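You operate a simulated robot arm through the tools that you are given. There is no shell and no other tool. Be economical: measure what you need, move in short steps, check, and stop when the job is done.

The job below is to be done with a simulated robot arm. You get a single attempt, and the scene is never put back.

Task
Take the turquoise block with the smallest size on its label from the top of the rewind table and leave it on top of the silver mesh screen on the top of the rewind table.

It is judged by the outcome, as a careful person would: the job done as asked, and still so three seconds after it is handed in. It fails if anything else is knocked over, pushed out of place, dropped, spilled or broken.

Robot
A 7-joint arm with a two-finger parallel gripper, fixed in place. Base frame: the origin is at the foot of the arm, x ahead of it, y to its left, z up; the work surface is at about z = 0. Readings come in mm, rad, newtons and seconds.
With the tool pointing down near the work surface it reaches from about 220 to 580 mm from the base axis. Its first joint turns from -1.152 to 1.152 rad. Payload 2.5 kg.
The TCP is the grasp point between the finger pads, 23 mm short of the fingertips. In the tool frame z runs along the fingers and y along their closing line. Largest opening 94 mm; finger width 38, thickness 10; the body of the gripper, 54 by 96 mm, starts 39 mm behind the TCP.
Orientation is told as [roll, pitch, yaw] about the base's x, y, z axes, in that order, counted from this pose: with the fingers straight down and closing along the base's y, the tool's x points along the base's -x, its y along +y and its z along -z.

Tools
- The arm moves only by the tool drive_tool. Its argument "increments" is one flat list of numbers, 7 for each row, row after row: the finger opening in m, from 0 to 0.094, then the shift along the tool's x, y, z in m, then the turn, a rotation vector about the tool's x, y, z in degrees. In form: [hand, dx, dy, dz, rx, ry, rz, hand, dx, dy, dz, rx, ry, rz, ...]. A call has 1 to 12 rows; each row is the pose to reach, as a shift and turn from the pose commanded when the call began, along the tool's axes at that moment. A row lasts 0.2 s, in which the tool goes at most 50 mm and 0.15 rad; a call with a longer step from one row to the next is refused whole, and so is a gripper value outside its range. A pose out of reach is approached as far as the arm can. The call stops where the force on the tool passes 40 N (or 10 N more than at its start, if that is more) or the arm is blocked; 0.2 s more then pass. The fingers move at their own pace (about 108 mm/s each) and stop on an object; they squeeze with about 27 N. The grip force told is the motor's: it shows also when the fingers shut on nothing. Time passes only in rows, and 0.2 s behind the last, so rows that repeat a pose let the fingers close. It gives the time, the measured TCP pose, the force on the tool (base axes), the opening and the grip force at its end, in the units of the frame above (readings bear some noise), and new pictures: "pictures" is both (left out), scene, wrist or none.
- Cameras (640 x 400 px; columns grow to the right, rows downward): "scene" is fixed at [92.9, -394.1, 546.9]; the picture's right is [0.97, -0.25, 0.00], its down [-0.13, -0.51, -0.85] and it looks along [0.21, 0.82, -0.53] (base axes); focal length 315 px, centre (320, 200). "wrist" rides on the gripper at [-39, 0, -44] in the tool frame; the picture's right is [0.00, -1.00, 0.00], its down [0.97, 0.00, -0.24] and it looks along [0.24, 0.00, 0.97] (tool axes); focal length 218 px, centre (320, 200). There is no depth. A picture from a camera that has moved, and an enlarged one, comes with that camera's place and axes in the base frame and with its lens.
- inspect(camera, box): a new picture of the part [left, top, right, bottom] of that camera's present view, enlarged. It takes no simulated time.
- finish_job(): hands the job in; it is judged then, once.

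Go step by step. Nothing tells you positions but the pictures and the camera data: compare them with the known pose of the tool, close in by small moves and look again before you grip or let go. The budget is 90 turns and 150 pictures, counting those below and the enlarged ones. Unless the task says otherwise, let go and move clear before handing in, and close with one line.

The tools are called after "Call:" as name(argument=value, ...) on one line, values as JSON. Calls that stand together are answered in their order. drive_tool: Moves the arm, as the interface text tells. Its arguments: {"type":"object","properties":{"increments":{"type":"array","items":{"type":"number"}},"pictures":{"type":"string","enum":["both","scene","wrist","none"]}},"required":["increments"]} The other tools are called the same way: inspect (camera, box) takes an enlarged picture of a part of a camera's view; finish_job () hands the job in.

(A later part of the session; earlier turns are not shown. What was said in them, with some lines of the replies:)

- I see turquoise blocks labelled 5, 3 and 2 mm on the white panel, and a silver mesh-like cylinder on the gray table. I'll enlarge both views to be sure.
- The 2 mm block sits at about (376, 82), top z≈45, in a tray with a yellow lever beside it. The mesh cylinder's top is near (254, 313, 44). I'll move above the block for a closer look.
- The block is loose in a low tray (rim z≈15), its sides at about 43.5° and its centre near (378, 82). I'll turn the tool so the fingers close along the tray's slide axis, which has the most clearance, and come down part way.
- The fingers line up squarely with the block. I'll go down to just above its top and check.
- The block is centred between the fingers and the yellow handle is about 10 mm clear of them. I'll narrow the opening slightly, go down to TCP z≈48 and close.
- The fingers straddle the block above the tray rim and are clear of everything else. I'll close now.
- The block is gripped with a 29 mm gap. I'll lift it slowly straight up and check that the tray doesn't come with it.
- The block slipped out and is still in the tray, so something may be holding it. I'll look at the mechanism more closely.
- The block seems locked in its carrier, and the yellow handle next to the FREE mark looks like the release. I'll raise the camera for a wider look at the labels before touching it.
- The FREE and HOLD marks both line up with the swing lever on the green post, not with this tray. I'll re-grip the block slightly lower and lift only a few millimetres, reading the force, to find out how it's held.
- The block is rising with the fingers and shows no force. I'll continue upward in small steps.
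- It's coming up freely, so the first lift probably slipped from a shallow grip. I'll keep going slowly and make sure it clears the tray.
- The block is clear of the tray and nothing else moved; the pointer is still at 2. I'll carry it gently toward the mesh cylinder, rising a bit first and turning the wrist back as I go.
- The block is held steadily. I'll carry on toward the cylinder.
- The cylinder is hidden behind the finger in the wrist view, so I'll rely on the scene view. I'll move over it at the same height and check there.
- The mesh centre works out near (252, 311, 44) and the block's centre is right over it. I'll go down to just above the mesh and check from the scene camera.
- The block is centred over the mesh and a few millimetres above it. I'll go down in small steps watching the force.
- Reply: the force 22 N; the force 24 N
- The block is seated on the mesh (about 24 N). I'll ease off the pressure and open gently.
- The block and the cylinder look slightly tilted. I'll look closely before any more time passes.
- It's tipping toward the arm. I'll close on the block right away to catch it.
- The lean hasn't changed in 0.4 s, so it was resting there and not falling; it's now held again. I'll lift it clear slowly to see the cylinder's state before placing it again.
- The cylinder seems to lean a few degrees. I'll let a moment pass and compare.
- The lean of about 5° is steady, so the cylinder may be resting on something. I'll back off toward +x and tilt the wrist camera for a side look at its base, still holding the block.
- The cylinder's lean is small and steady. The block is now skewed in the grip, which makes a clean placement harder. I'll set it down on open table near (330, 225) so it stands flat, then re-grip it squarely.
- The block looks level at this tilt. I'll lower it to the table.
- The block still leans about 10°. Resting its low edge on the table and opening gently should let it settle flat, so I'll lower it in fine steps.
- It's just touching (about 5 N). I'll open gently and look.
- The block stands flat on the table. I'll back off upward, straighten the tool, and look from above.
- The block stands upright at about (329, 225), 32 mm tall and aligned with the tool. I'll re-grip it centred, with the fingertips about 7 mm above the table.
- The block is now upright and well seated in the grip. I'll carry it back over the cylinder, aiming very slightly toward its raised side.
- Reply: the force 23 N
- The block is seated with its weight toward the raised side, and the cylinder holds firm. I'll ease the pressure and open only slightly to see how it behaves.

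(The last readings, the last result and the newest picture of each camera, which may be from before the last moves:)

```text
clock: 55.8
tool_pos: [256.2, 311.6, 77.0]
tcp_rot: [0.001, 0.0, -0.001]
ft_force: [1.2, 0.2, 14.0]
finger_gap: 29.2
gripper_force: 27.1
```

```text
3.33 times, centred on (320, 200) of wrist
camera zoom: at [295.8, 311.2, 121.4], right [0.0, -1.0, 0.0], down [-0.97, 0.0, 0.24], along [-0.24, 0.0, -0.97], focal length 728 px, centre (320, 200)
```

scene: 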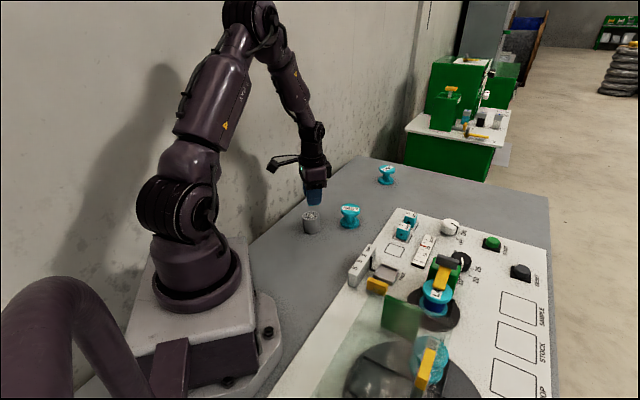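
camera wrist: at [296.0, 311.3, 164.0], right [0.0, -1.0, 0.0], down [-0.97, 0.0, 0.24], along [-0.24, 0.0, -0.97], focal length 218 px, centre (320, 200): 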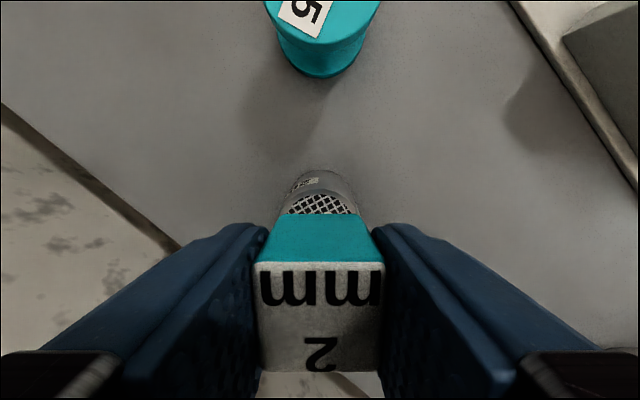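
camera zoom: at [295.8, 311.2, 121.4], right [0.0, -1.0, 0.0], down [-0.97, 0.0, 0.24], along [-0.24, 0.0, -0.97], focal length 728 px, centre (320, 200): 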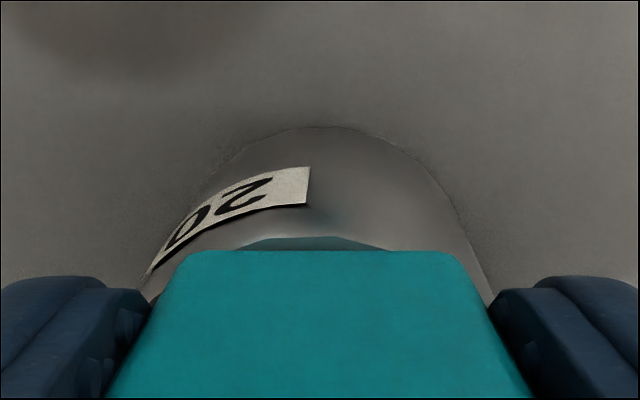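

The block's front edge is right at the cylinder's rim, so it's a bit too far forward. I'll lift a few millimetres, shift 4 mm back, and lower again lightly.

Call:
drive_tool(increments=[0.01, 0, 0, -0.003, 0, 0, 0, 0.01, 0, 0, -0.006, 0, 0, 0, 0.01, 0.002, 0, -0.006, 0, 0, 0, 0.01, 0.004, 0, -0.006, 0, 0, 0, 0.01, 0.004, 0, -0.003, 0, 0, 0, 0.01, 0.004, 0, -0.002, 0, 0, 0], pictures="none")

Call:
drive_tool(increments=[0.01, 0, 0, 0.0005, 0, 0, 0, 0.01, 0, 0, 0.0005, 0, 0, 0], pictures="none")

Call:
drive_tool(increments=[0.01, 0, 0, 0.0005, 0, 0, 0, 0.01, 0, 0, 0.0005, 0, 0, 0], pictures="none")

Call:
inspect(camera="scene", box=[295, 195, 335, 240])

```text
clock: 57.2
tool_pos: [252.4, 311.0, 79.8]
tcp_rot: [0.001, 0.001, 0.001]
ft_force: [0.6, 0.3, -0.4]
finger_gap: 29.1
gripper_force: 26.7
```

```text
clock: 57.8
tool_pos: [252.5, 310.8, 77.6]
tcp_rot: [0.0, 0.0, 0.0]
ft_force: [0.0, 0.7, 0.5]
finger_gap: 29.4
gripper_force: 27.2
```

```text
clock: 58.4
tool_pos: [252.5, 310.9, 79.1]
tcp_rot: [-0.002, 0.0, 0.0]
ft_force: [0.7, -1.0, 0.1]
finger_gap: 29.1
gripper_force: 27.1
```

```text
8.89 times, centred on (315, 218) of scene
camera zoom: at [92.9, -394.1, 546.9], right [0.97, -0.25, 0.0], down [-0.13, -0.51, -0.85], along [0.21, 0.82, -0.53], focal length 2801 px, centre (364, 44)
```

zoom: 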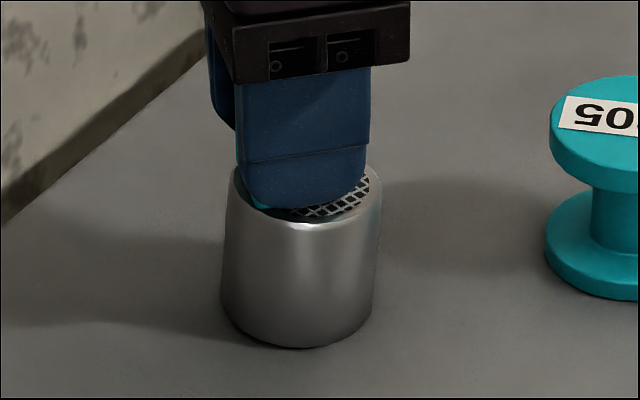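

The cylinder has now rocked the other way, so its base evidently lets it rock a few degrees. I'll lift a little and see how it rests unloaded.

Call:
drive_tool(increments=[0.01, 0, 0, -0.002, 0, 0, 0, 0.01, 0, 0, -0.006, 0, 0, 0, 0.01, 0, 0, -0.012, 0, 0, 0, 0.01, 0, 0, -0.019, 0, 0, 0, 0.01, 0, 0, -0.026, 0, 0, 0, 0.01, 0, 0, -0.03, 0, 0, 0, 0.01, 0, 0, -0.03, 0, 0, 0], pictures="none")

Call:
inspect(camera="scene", box=[298, 203, 328, 237])

Call:
inspect(camera="wrist", box=[240, 140, 400, 260])

```text
clock: 60.0
tool_pos: [251.1, 311.3, 108.0]
tcp_rot: [0.001, 0.0, 0.002]
ft_force: [-0.3, -1.1, -1.3]
finger_gap: 29.0
gripper_force: 27.2
```

```text
11.76 times, centred on (313, 220) of scene
camera zoom: at [92.9, -394.1, 546.9], right [0.97, -0.25, 0.0], down [-0.13, -0.51, -0.85], along [0.21, 0.82, -0.53], focal length 3708 px, centre (402, -35)
```

zoom: 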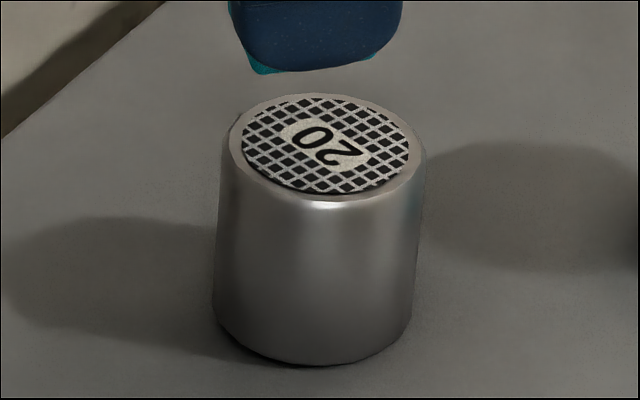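

```text
3.33 times, centred on (320, 200) of wrist
camera zoom: at [291.7, 311.1, 152.5], right [0.0, -1.0, 0.0], down [-0.97, 0.0, 0.24], along [-0.24, 0.0, -0.97], focal length 728 px, centre (320, 200)
```

zoom: 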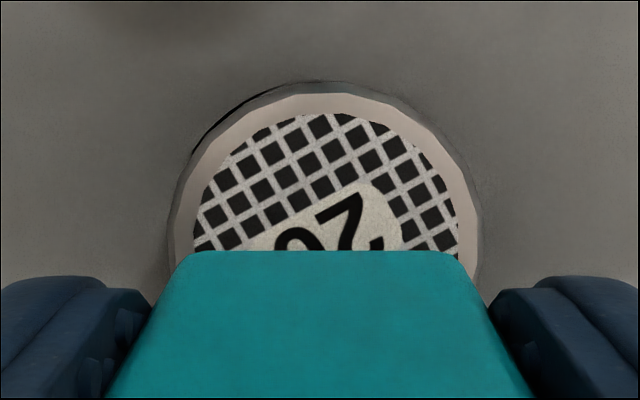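

The screen rests on a slightly rounded base and leans about 5° to either side, so it's stable but tilts. I'll match the block to its current tilt (6° toward +x) and set it flush and centred so it doesn't rock over.

Call:
drive_tool(increments=[0.01, -0.003, 0, 0, 0, 2, 0, 0.01, -0.006, 0, 0, 0, 4, 0, 0.01, -0.0086, 0, 0.002, 0, 6, 0, 0.01, -0.0086, 0, 0.008, 0, 6, 0, 0.01, -0.0086, 0, 0.016, 0, 6, 0, 0.01, -0.0086, 0, 0.023, 0, 6, 0, 0.01, -0.0086, 0, 0.026, 0, 6, 0, 0.01, -0.0086, 0, 0.026, 0, 6, 0], pictures="wrist")

Call:
inspect(camera="scene", box=[295, 195, 335, 240])

Call:
inspect(camera="wrist", box=[240, 140, 400, 260])

```text
clock: 61.8
tool_pos: [260.5, 311.6, 81.6]
tcp_rot: [-0.001, 0.104, 0.002]
ft_force: [0.0, -0.4, -0.2]
finger_gap: 28.9
gripper_force: 26.9
camera wrist: at [305.2, 311.6, 121.4], right [0.0, -1.0, 0.0], down [-0.94, 0.0, 0.34], along [-0.34, 0.0, -0.94], focal length 218 px, centre (320, 200)
```

wrist: 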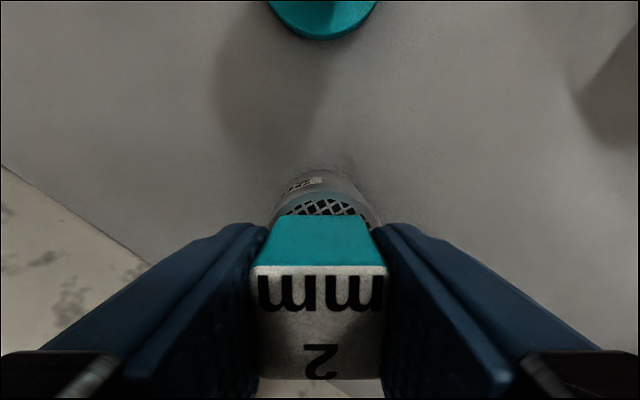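

```text
8.89 times, centred on (315, 218) of scene
camera zoom: at [92.9, -394.1, 546.9], right [0.97, -0.25, 0.0], down [-0.13, -0.51, -0.85], along [0.21, 0.82, -0.53], focal length 2801 px, centre (364, 44)
```

zoom: 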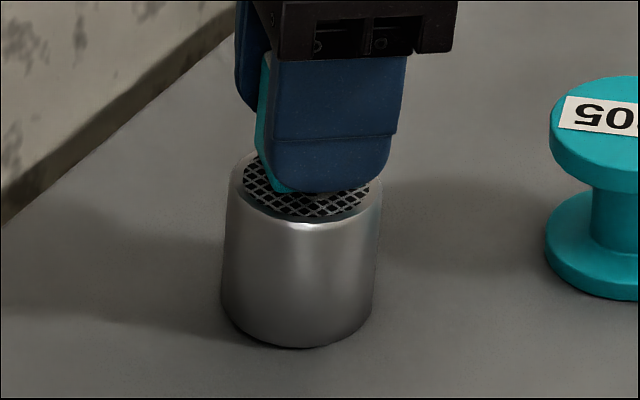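

```text
3.33 times, centred on (320, 200) of wrist
camera zoom: at [305.2, 311.6, 121.4], right [0.0, -1.0, 0.0], down [-0.94, 0.0, 0.34], along [-0.34, 0.0, -0.94], focal length 728 px, centre (320, 200)
```

zoom: 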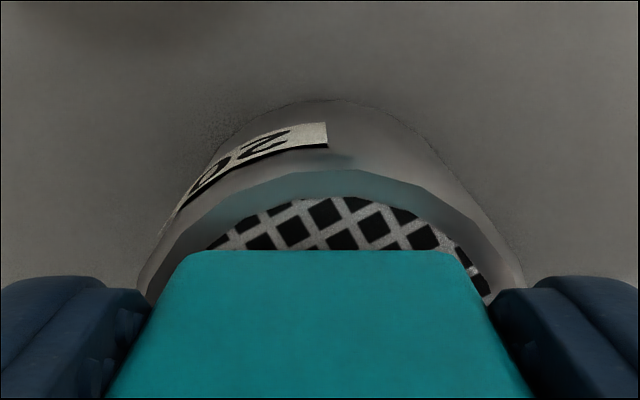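

The block is aligned with the tilted top, about 1.5 mm off sideways. I'll correct that and lower to a light touch.

Call:
drive_tool(increments=[0.01, 0, -0.0015, 0, 0, 0, 0, 0.01, -0.0001, -0.0015, 0.001, 0, 0, 0, 0.01, -0.0002, -0.0015, 0.002, 0, 0, 0, 0.01, -0.0003, -0.0015, 0.003, 0, 0, 0], pictures="none")

Call:
drive_tool(increments=[0.01, 0, 0, 0.0005, 0, 0, 0, 0.01, -0.0001, 0, 0.001, 0, 0, 0], pictures="none")

Call:
inspect(camera="scene", box=[295, 195, 335, 240])

```text
clock: 62.8
tool_pos: [262.0, 309.3, 78.9]
tcp_rot: [0.0, 0.106, -0.001]
ft_force: [-0.9, 0.0, 0.3]
finger_gap: 29.0
gripper_force: 26.7
```

```text
clock: 63.4
tool_pos: [261.8, 309.7, 77.0]
tcp_rot: [0.001, 0.105, -0.001]
ft_force: [0.2, 0.4, -0.7]
finger_gap: 28.9
gripper_force: 27.1
```

```text
8.89 times, centred on (315, 218) of scene
camera zoom: at [92.9, -394.1, 546.9], right [0.97, -0.25, 0.0], down [-0.13, -0.51, -0.85], along [0.21, 0.82, -0.53], focal length 2801 px, centre (364, 44)
```

zoom: 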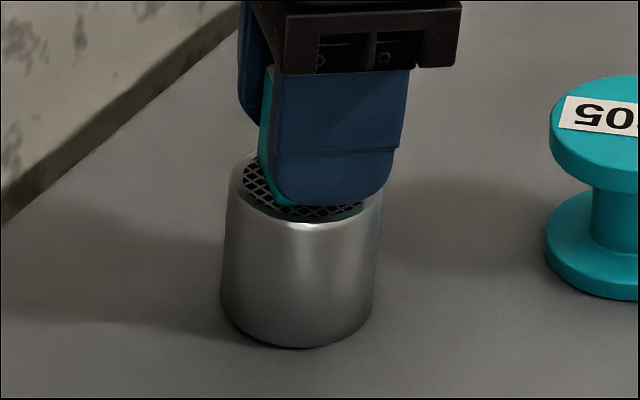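

Call:
drive_tool(increments=[0.01, 0.0015, 0, 0, 0, 0, 0, 0.01, 0.0028, 0, 0.0003, 0, 0, 0, 0.01, 0.0028, 0, 0.001, 0, 0, 0], pictures="none")

Call:
drive_tool(increments=[0.01, 0, 0, 0.0005, 0, 0, 0, 0.01, -0.0001, 0, 0.001, 0, 0, 0], pictures="none")

Call:
inspect(camera="scene", box=[295, 195, 335, 240])

```text
clock: 64.2
tool_pos: [257.4, 311.1, 77.4]
tcp_rot: [0.001, 0.104, 0.002]
ft_force: [-0.3, 0.1, 6.7]
finger_gap: 29.0
gripper_force: 27.0
```

```text
clock: 64.8
tool_pos: [258.9, 311.5, 77.5]
tcp_rot: [0.002, 0.103, 0.001]
ft_force: [-4.1, -1.6, 23.6]
finger_gap: 29.3
gripper_force: 27.2
```

```text
8.89 times, centred on (315, 218) of scene
camera zoom: at [92.8, -394.2, 546.8], right [0.97, -0.25, 0.0], down [-0.13, -0.51, -0.85], along [0.21, 0.82, -0.53], focal length 2801 px, centre (364, 44)
```

zoom: 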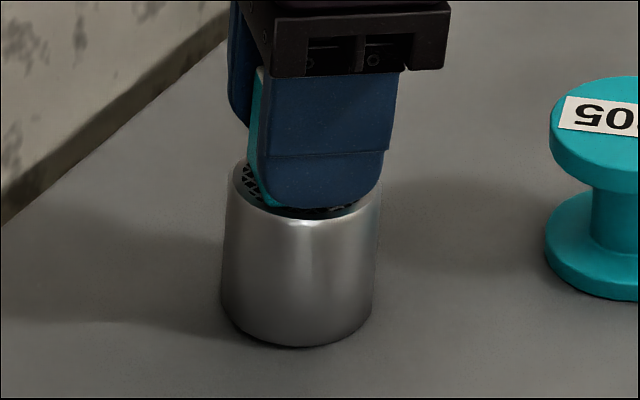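

It's in firm contact, flush and centred, and the cylinder hasn't moved. I'll ease off the pressure.

Call:
drive_tool(increments=[0.01, 0, 0, -0.0006, 0, 0, 0, 0.01, 0.0001, 0, -0.0012, 0, 0, 0, 0.01, 0.0001, 0, -0.0012, 0, 0, 0], pictures="none")

Call:
inspect(camera="scene", box=[295, 195, 335, 240])

```text
clock: 65.6
tool_pos: [257.8, 309.5, 77.3]
tcp_rot: [-0.001, 0.105, -0.001]
ft_force: [0.3, -0.4, 4.9]
finger_gap: 29.1
gripper_force: 27.1
```

```text
8.89 times, centred on (315, 218) of scene
camera zoom: at [92.9, -394.1, 546.8], right [0.97, -0.25, 0.0], down [-0.13, -0.51, -0.85], along [0.21, 0.82, -0.53], focal length 2801 px, centre (364, 44)
```

zoom: 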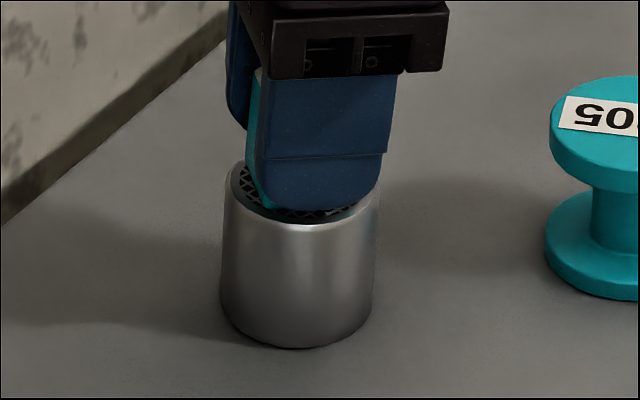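

Only 5 N left. I'll open just enough to free the block and watch.

Call:
drive_tool(increments=[0.031, 0, 0, 0, 0, 0, 0, 0.034, 0, 0, 0, 0, 0, 0, 0.036, 0, 0, 0, 0, 0, 0], pictures="wrist")

Call:
inspect(camera="scene", box=[295, 195, 335, 240])

```text
clock: 66.4
tool_pos: [257.3, 309.0, 76.8]
tcp_rot: [0.0, 0.103, 0.001]
ft_force: [0.5, 0.4, 0.2]
finger_gap: 35.8
gripper_force: 0.1
camera wrist: at [301.9, 309.8, 117.4], right [0.0, -1.0, 0.0], down [-0.94, 0.0, 0.34], along [-0.34, 0.0, -0.94], focal length 218 px, centre (320, 200)
```

wrist: 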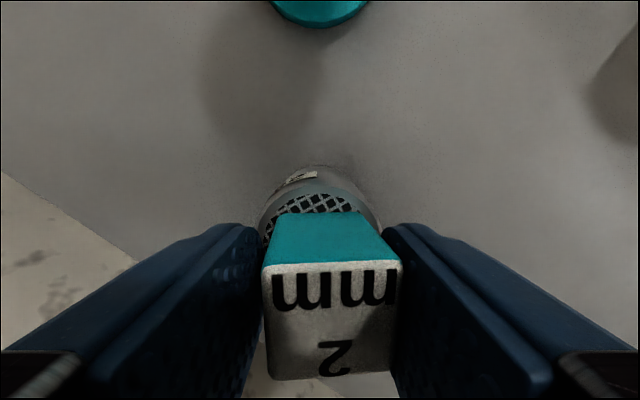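

```text
8.89 times, centred on (315, 218) of scene
camera zoom: at [92.9, -394.1, 546.9], right [0.97, -0.25, 0.0], down [-0.13, -0.51, -0.85], along [0.21, 0.82, -0.53], focal length 2801 px, centre (364, 44)
```

zoom: 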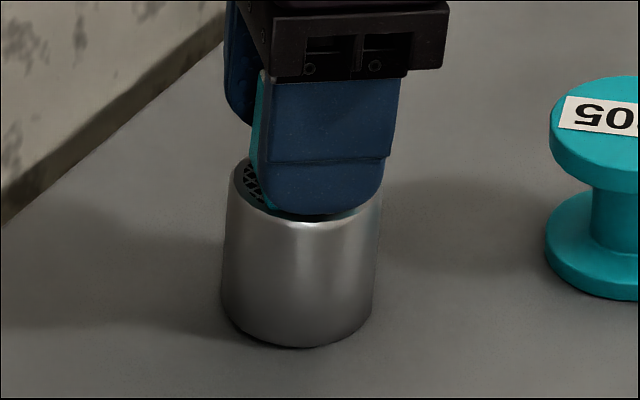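

The block is standing and leans lightly toward the near finger. I'll open a little more in small steps and keep watching.

Call:
drive_tool(increments=[0.038, 0, 0, 0, 0, 0, 0, 0.04, 0, 0, 0, 0, 0, 0, 0.042, 0, 0, 0, 0, 0, 0], pictures="wrist")

Call:
inspect(camera="scene", box=[295, 195, 335, 240])

```text
clock: 67.2
tool_pos: [258.2, 311.1, 77.6]
tcp_rot: [-0.001, 0.104, 0.001]
ft_force: [0.0, 0.2, 0.3]
finger_gap: 41.9
gripper_force: 0.1
camera wrist: at [301.9, 309.9, 117.4], right [0.0, -1.0, 0.0], down [-0.94, 0.0, 0.34], along [-0.34, 0.0, -0.94], focal length 218 px, centre (320, 200)
```

wrist: 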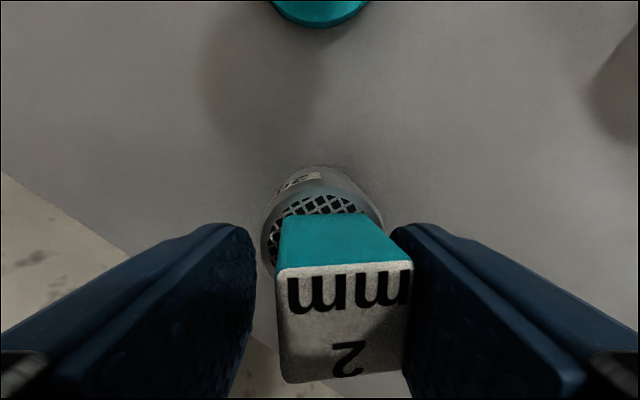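

```text
8.89 times, centred on (315, 218) of scene
camera zoom: at [92.9, -394.1, 546.9], right [0.97, -0.25, 0.0], down [-0.13, -0.51, -0.85], along [0.21, 0.82, -0.53], focal length 2801 px, centre (364, 44)
```

zoom: 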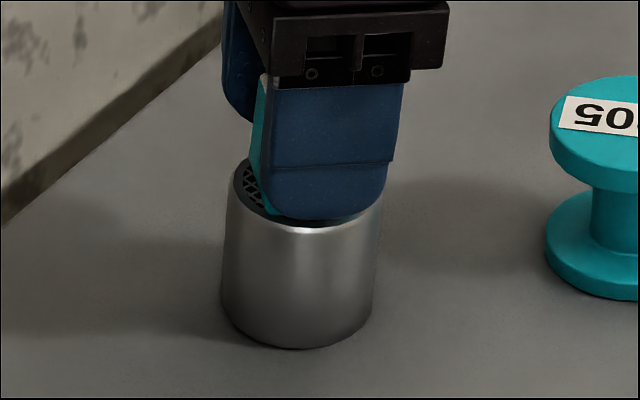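

Call:
drive_tool(increments=[0.044, 0, 0, 0, 0, 0, 0, 0.046, 0, 0, 0, 0, 0, 0], pictures="wrist")

Call:
inspect(camera="wrist", box=[240, 150, 440, 400])

Call:
inspect(camera="scene", box=[295, 195, 335, 240])

```text
clock: 67.8
tool_pos: [258.1, 309.8, 76.5]
tcp_rot: [0.0, 0.106, 0.0]
ft_force: [0.1, -0.5, 0.3]
finger_gap: 46.1
gripper_force: 0.0
camera wrist: at [301.9, 309.9, 117.4], right [0.0, -1.0, 0.0], down [-0.94, 0.0, 0.34], along [-0.34, 0.0, -0.94], focal length 218 px, centre (320, 200)
```

wrist: 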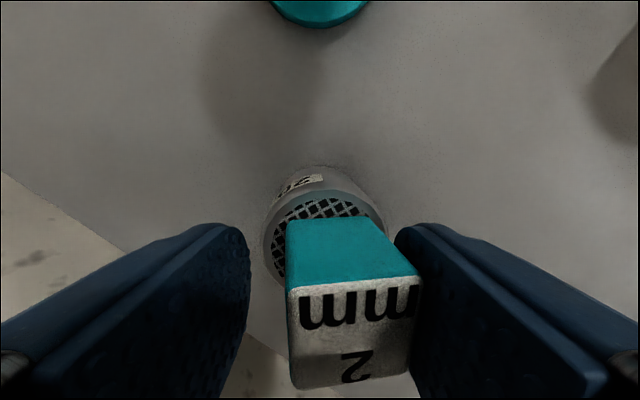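

```text
1.60 times, centred on (340, 275) of wrist
camera zoom: at [301.9, 309.9, 117.4], right [0.0, -1.0, 0.0], down [-0.94, 0.0, 0.34], along [-0.34, 0.0, -0.94], focal length 349 px, centre (288, 80)
```

zoom: 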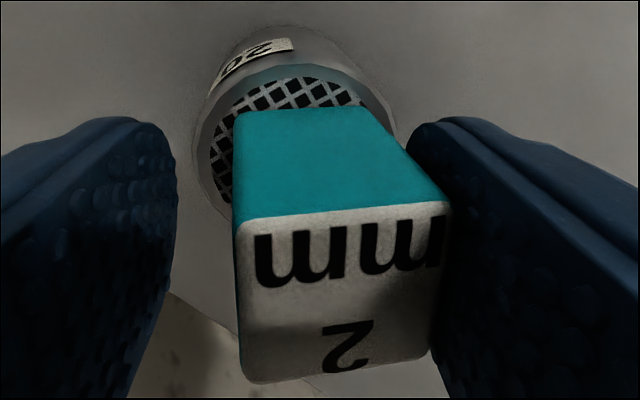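

```text
8.89 times, centred on (315, 218) of scene
camera zoom: at [92.9, -394.1, 546.9], right [0.97, -0.25, 0.0], down [-0.13, -0.51, -0.85], along [0.21, 0.82, -0.53], focal length 2801 px, centre (364, 44)
```

zoom: 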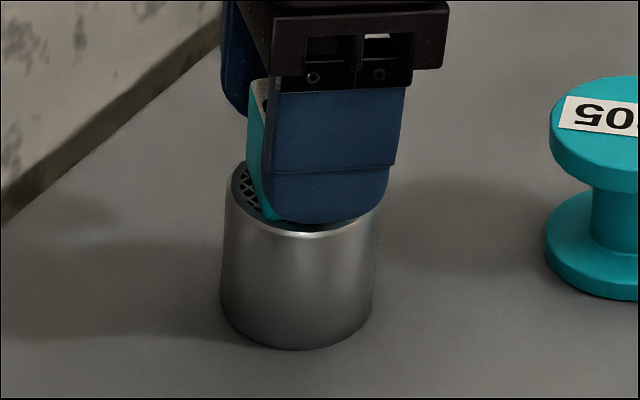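

Call:
drive_tool(increments=[0.048, 0, 0, 0, 0, 0, 0, 0.05, 0, 0, 0, 0, 0, 0], pictures="none")

Call:
inspect(camera="wrist", box=[240, 150, 440, 400])

Call:
inspect(camera="scene", box=[295, 195, 335, 240])

```text
clock: 68.4
tool_pos: [258.3, 310.6, 77.5]
tcp_rot: [0.0, 0.106, 0.002]
ft_force: [0.1, 0.0, 0.3]
finger_gap: 50.1
gripper_force: 0.1
```

```text
1.60 times, centred on (340, 275) of wrist
camera zoom: at [301.9, 309.9, 117.4], right [0.0, -1.0, 0.0], down [-0.94, 0.0, 0.34], along [-0.34, 0.0, -0.94], focal length 349 px, centre (288, 80)
```

zoom: 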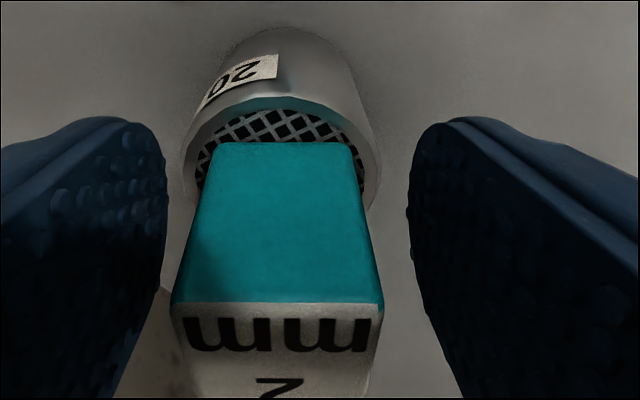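

```text
8.89 times, centred on (315, 218) of scene
camera zoom: at [92.9, -394.1, 546.9], right [0.97, -0.25, 0.0], down [-0.13, -0.51, -0.85], along [0.21, 0.82, -0.53], focal length 2801 px, centre (364, 44)
```

zoom: 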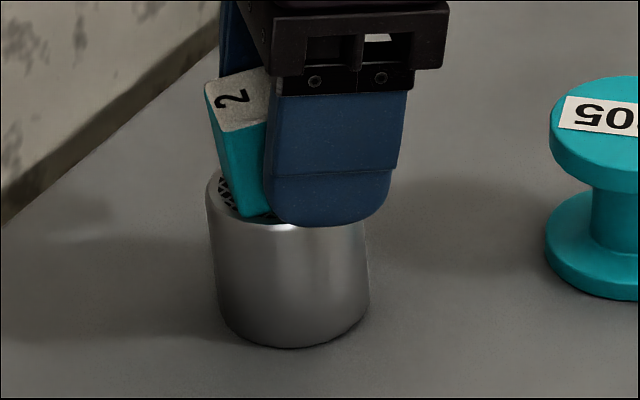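

It has come off the finger and settled to the −x lean, as it did the first time, with clear gaps on both sides. I'll let time pass and check that it's steady.

Call:
drive_tool(increments=[0.05, 0, 0, 0, 0, 0, 0], pictures="none")

Call:
inspect(camera="wrist", box=[240, 150, 440, 400])

Call:
inspect(camera="scene", box=[295, 195, 335, 240])

```text
clock: 68.8
tool_pos: [258.4, 310.9, 79.1]
tcp_rot: [0.001, 0.105, 0.0]
ft_force: [-0.3, -0.1, -0.3]
finger_gap: 50.0
gripper_force: 0.1
```

```text
1.60 times, centred on (340, 275) of wrist
camera zoom: at [301.9, 309.9, 117.4], right [0.0, -1.0, 0.0], down [-0.94, 0.0, 0.34], along [-0.34, 0.0, -0.94], focal length 349 px, centre (288, 80)
```

zoom: 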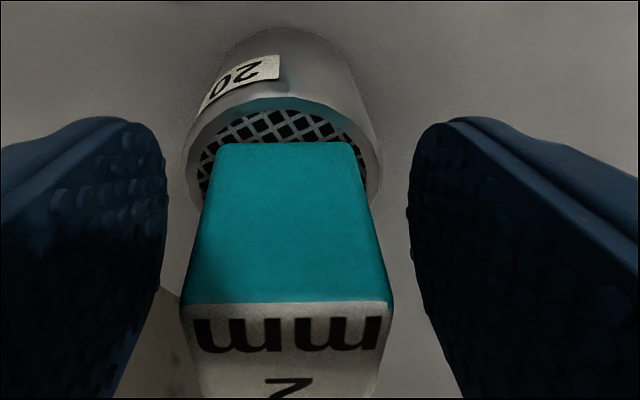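

```text
8.89 times, centred on (315, 218) of scene
camera zoom: at [92.9, -394.1, 546.9], right [0.97, -0.25, 0.0], down [-0.13, -0.51, -0.85], along [0.21, 0.82, -0.53], focal length 2801 px, centre (364, 44)
```

zoom: 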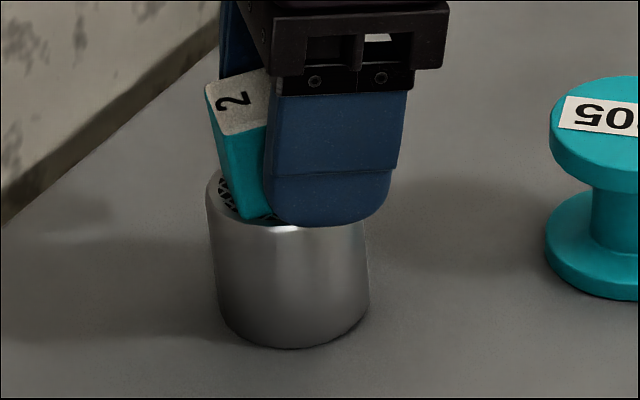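

Call:
drive_tool(increments=[0.05, 0, 0, 0, 0, 0, 0, 0.05, 0, 0, 0, 0, 0, 0, 0.05, 0, 0, 0, 0, 0, 0, 0.05, 0, 0, 0, 0, 0, 0], pictures="none")

Call:
inspect(camera="wrist", box=[240, 150, 440, 400])

Call:
inspect(camera="scene", box=[295, 195, 335, 240])

```text
clock: 69.8
tool_pos: [258.3, 309.8, 77.6]
tcp_rot: [0.0, 0.104, 0.002]
ft_force: [-0.7, -1.1, 0.8]
finger_gap: 50.1
gripper_force: 0.1
```

```text
1.60 times, centred on (340, 275) of wrist
camera zoom: at [301.9, 309.9, 117.4], right [0.0, -1.0, 0.0], down [-0.94, 0.0, 0.34], along [-0.34, 0.0, -0.94], focal length 349 px, centre (288, 80)
```

zoom: 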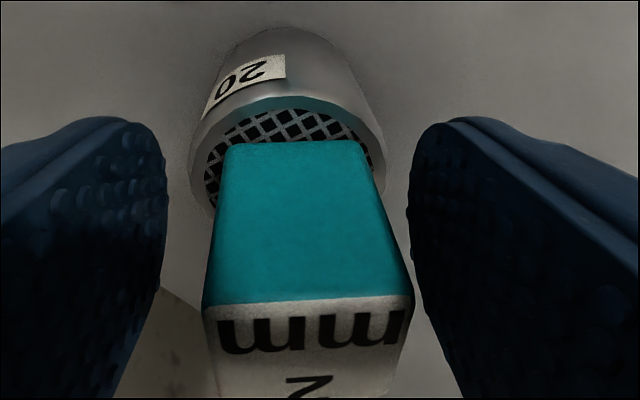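

```text
8.89 times, centred on (315, 218) of scene
camera zoom: at [92.9, -394.1, 546.9], right [0.97, -0.25, 0.0], down [-0.13, -0.51, -0.85], along [0.21, 0.82, -0.53], focal length 2801 px, centre (364, 44)
```

zoom: 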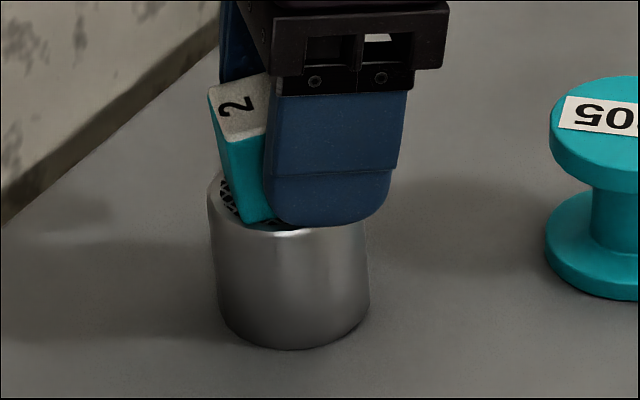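

It's rolling slowly on its rounded base while keeping the same lean. I'll wait longer to see that it comes to rest.

Call:
drive_tool(increments=[0.056, 0, 0, 0, 0, 0, 0, 0.056, 0, 0, 0, 0, 0, 0, 0.056, 0, 0, 0, 0, 0, 0, 0.056, 0, 0, 0, 0, 0, 0, 0.056, 0, 0, 0, 0, 0, 0, 0.056, 0, 0, 0, 0, 0, 0, 0.056, 0, 0, 0, 0, 0, 0, 0.056, 0, 0, 0, 0, 0, 0], pictures="none")

Call:
inspect(camera="wrist", box=[240, 150, 440, 400])

Call:
inspect(camera="scene", box=[295, 195, 335, 240])

```text
clock: 71.6
tool_pos: [258.3, 310.5, 77.3]
tcp_rot: [-0.001, 0.105, 0.001]
ft_force: [-0.5, 0.3, 0.2]
finger_gap: 55.9
gripper_force: 0.0
```

```text
1.60 times, centred on (340, 275) of wrist
camera zoom: at [301.9, 309.9, 117.4], right [0.0, -1.0, 0.0], down [-0.94, 0.0, 0.34], along [-0.34, 0.0, -0.94], focal length 349 px, centre (288, 80)
```

zoom: 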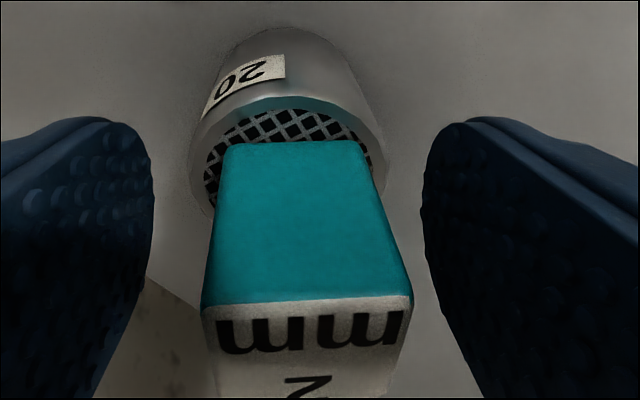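

```text
8.89 times, centred on (315, 218) of scene
camera zoom: at [92.9, -394.1, 546.9], right [0.97, -0.25, 0.0], down [-0.13, -0.51, -0.85], along [0.21, 0.82, -0.53], focal length 2801 px, centre (364, 44)
```

zoom: 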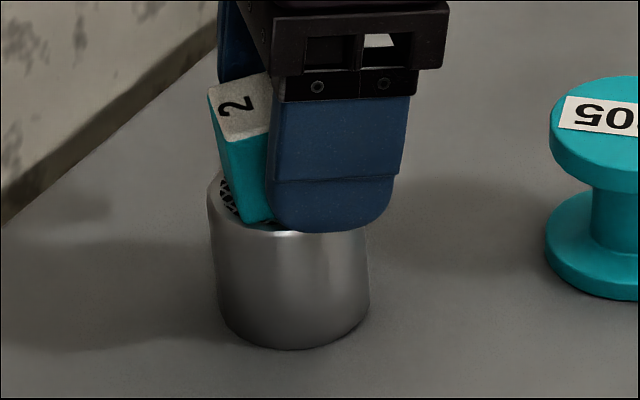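

It's fully at rest. I'll open wider and withdraw straight back along the fingers.

Call:
drive_tool(increments=[0.062, 0, 0, 0, 0, 0, 0, 0.07, 0, 0, 0, 0, 0, 0, 0.078, 0, 0, 0, 0, 0, 0, 0.08, 0, 0, -0.005, 0, 0, 0, 0.08, 0, 0, -0.015, 0, 0, 0, 0.08, 0, 0, -0.03, 0, 0, 0, 0.08, 0, 0, -0.05, 0, 0, 0, 0.08, 0, 0, -0.075, 0, 0, 0, 0.08, 0, 0, -0.1, 0, 0, 0])

Call:
inspect(camera="scene", box=[295, 195, 335, 240])

```text
clock: 73.6
tool_pos: [269.1, 310.1, 176.4]
tcp_rot: [0.0, 0.105, -0.001]
ft_force: [0.5, -0.2, -0.1]
finger_gap: 79.9
gripper_force: 0.2
camera wrist: at [314.0, 309.7, 216.9], right [0.0, -1.0, 0.0], down [-0.94, 0.0, 0.34], along [-0.34, 0.0, -0.94], focal length 218 px, centre (320, 200)
```

scene: 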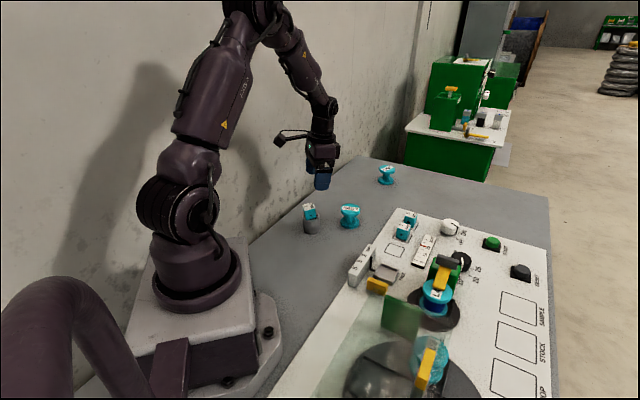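
wrist: 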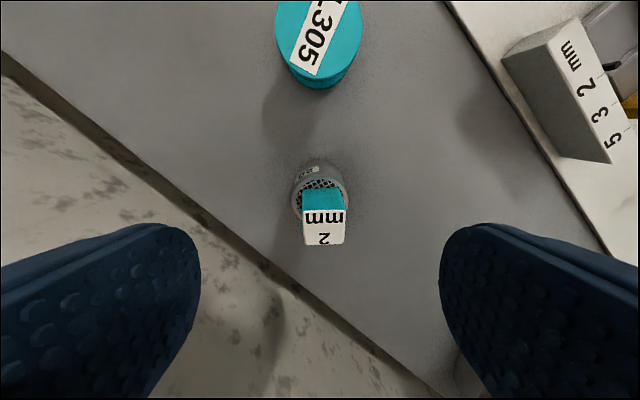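

```text
8.89 times, centred on (315, 218) of scene
camera zoom: at [92.9, -394.1, 546.9], right [0.97, -0.25, 0.0], down [-0.13, -0.51, -0.85], along [0.21, 0.82, -0.53], focal length 2801 px, centre (364, 44)
```

zoom: 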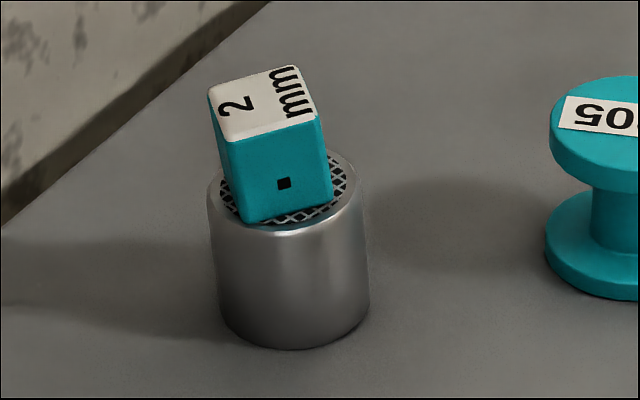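

The block sits centred on the mesh with a small lean, and the gripper is clear. I'll wait a moment more to confirm it's at rest.

Call:
drive_tool(increments=[0.08, 0, 0, 0, 0, 0, 0, 0.08, 0, 0, 0, 0, 0, 0, 0.08, 0, 0, 0, 0, 0, 0, 0.08, 0, 0, 0, 0, 0, 0, 0.08, 0, 0, 0, 0, 0, 0, 0.08, 0, 0, 0, 0, 0, 0, 0.08, 0, 0, 0, 0, 0, 0, 0.08, 0, 0, 0, 0, 0, 0, 0.08, 0, 0, 0, 0, 0, 0, 0.08, 0, 0, 0, 0, 0, 0, 0.08, 0, 0, 0, 0, 0, 0, 0.08, 0, 0, 0, 0, 0, 0], pictures="none")

Call:
inspect(camera="scene", box=[295, 195, 335, 240])

```text
clock: 76.2
tool_pos: [270.0, 310.3, 176.4]
tcp_rot: [0.0, 0.105, 0.0]
ft_force: [0.1, -0.2, 0.0]
finger_gap: 80.1
gripper_force: 0.1
```

```text
8.89 times, centred on (315, 218) of scene
camera zoom: at [92.9, -394.1, 546.9], right [0.97, -0.25, 0.0], down [-0.13, -0.51, -0.85], along [0.21, 0.82, -0.53], focal length 2801 px, centre (364, 44)
```

zoom: 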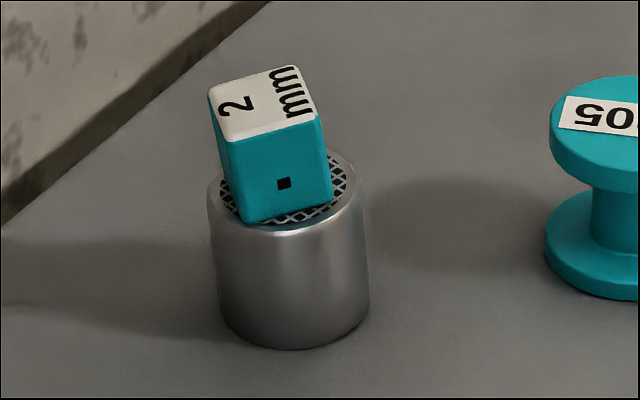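

Nothing has changed after 2.6 s: the block is resting on the mesh screen and the gripper is clear. I'm handing in.

Call:
finish_job()

```text
The job is handed in.
```

The turquoise 2 mm block is resting on top of the silver mesh screen with the gripper clear. It was steady for 2.6 s before hand-in, but the screen and block both lean a few degrees; the screen looked upright before I pressed the block onto it.
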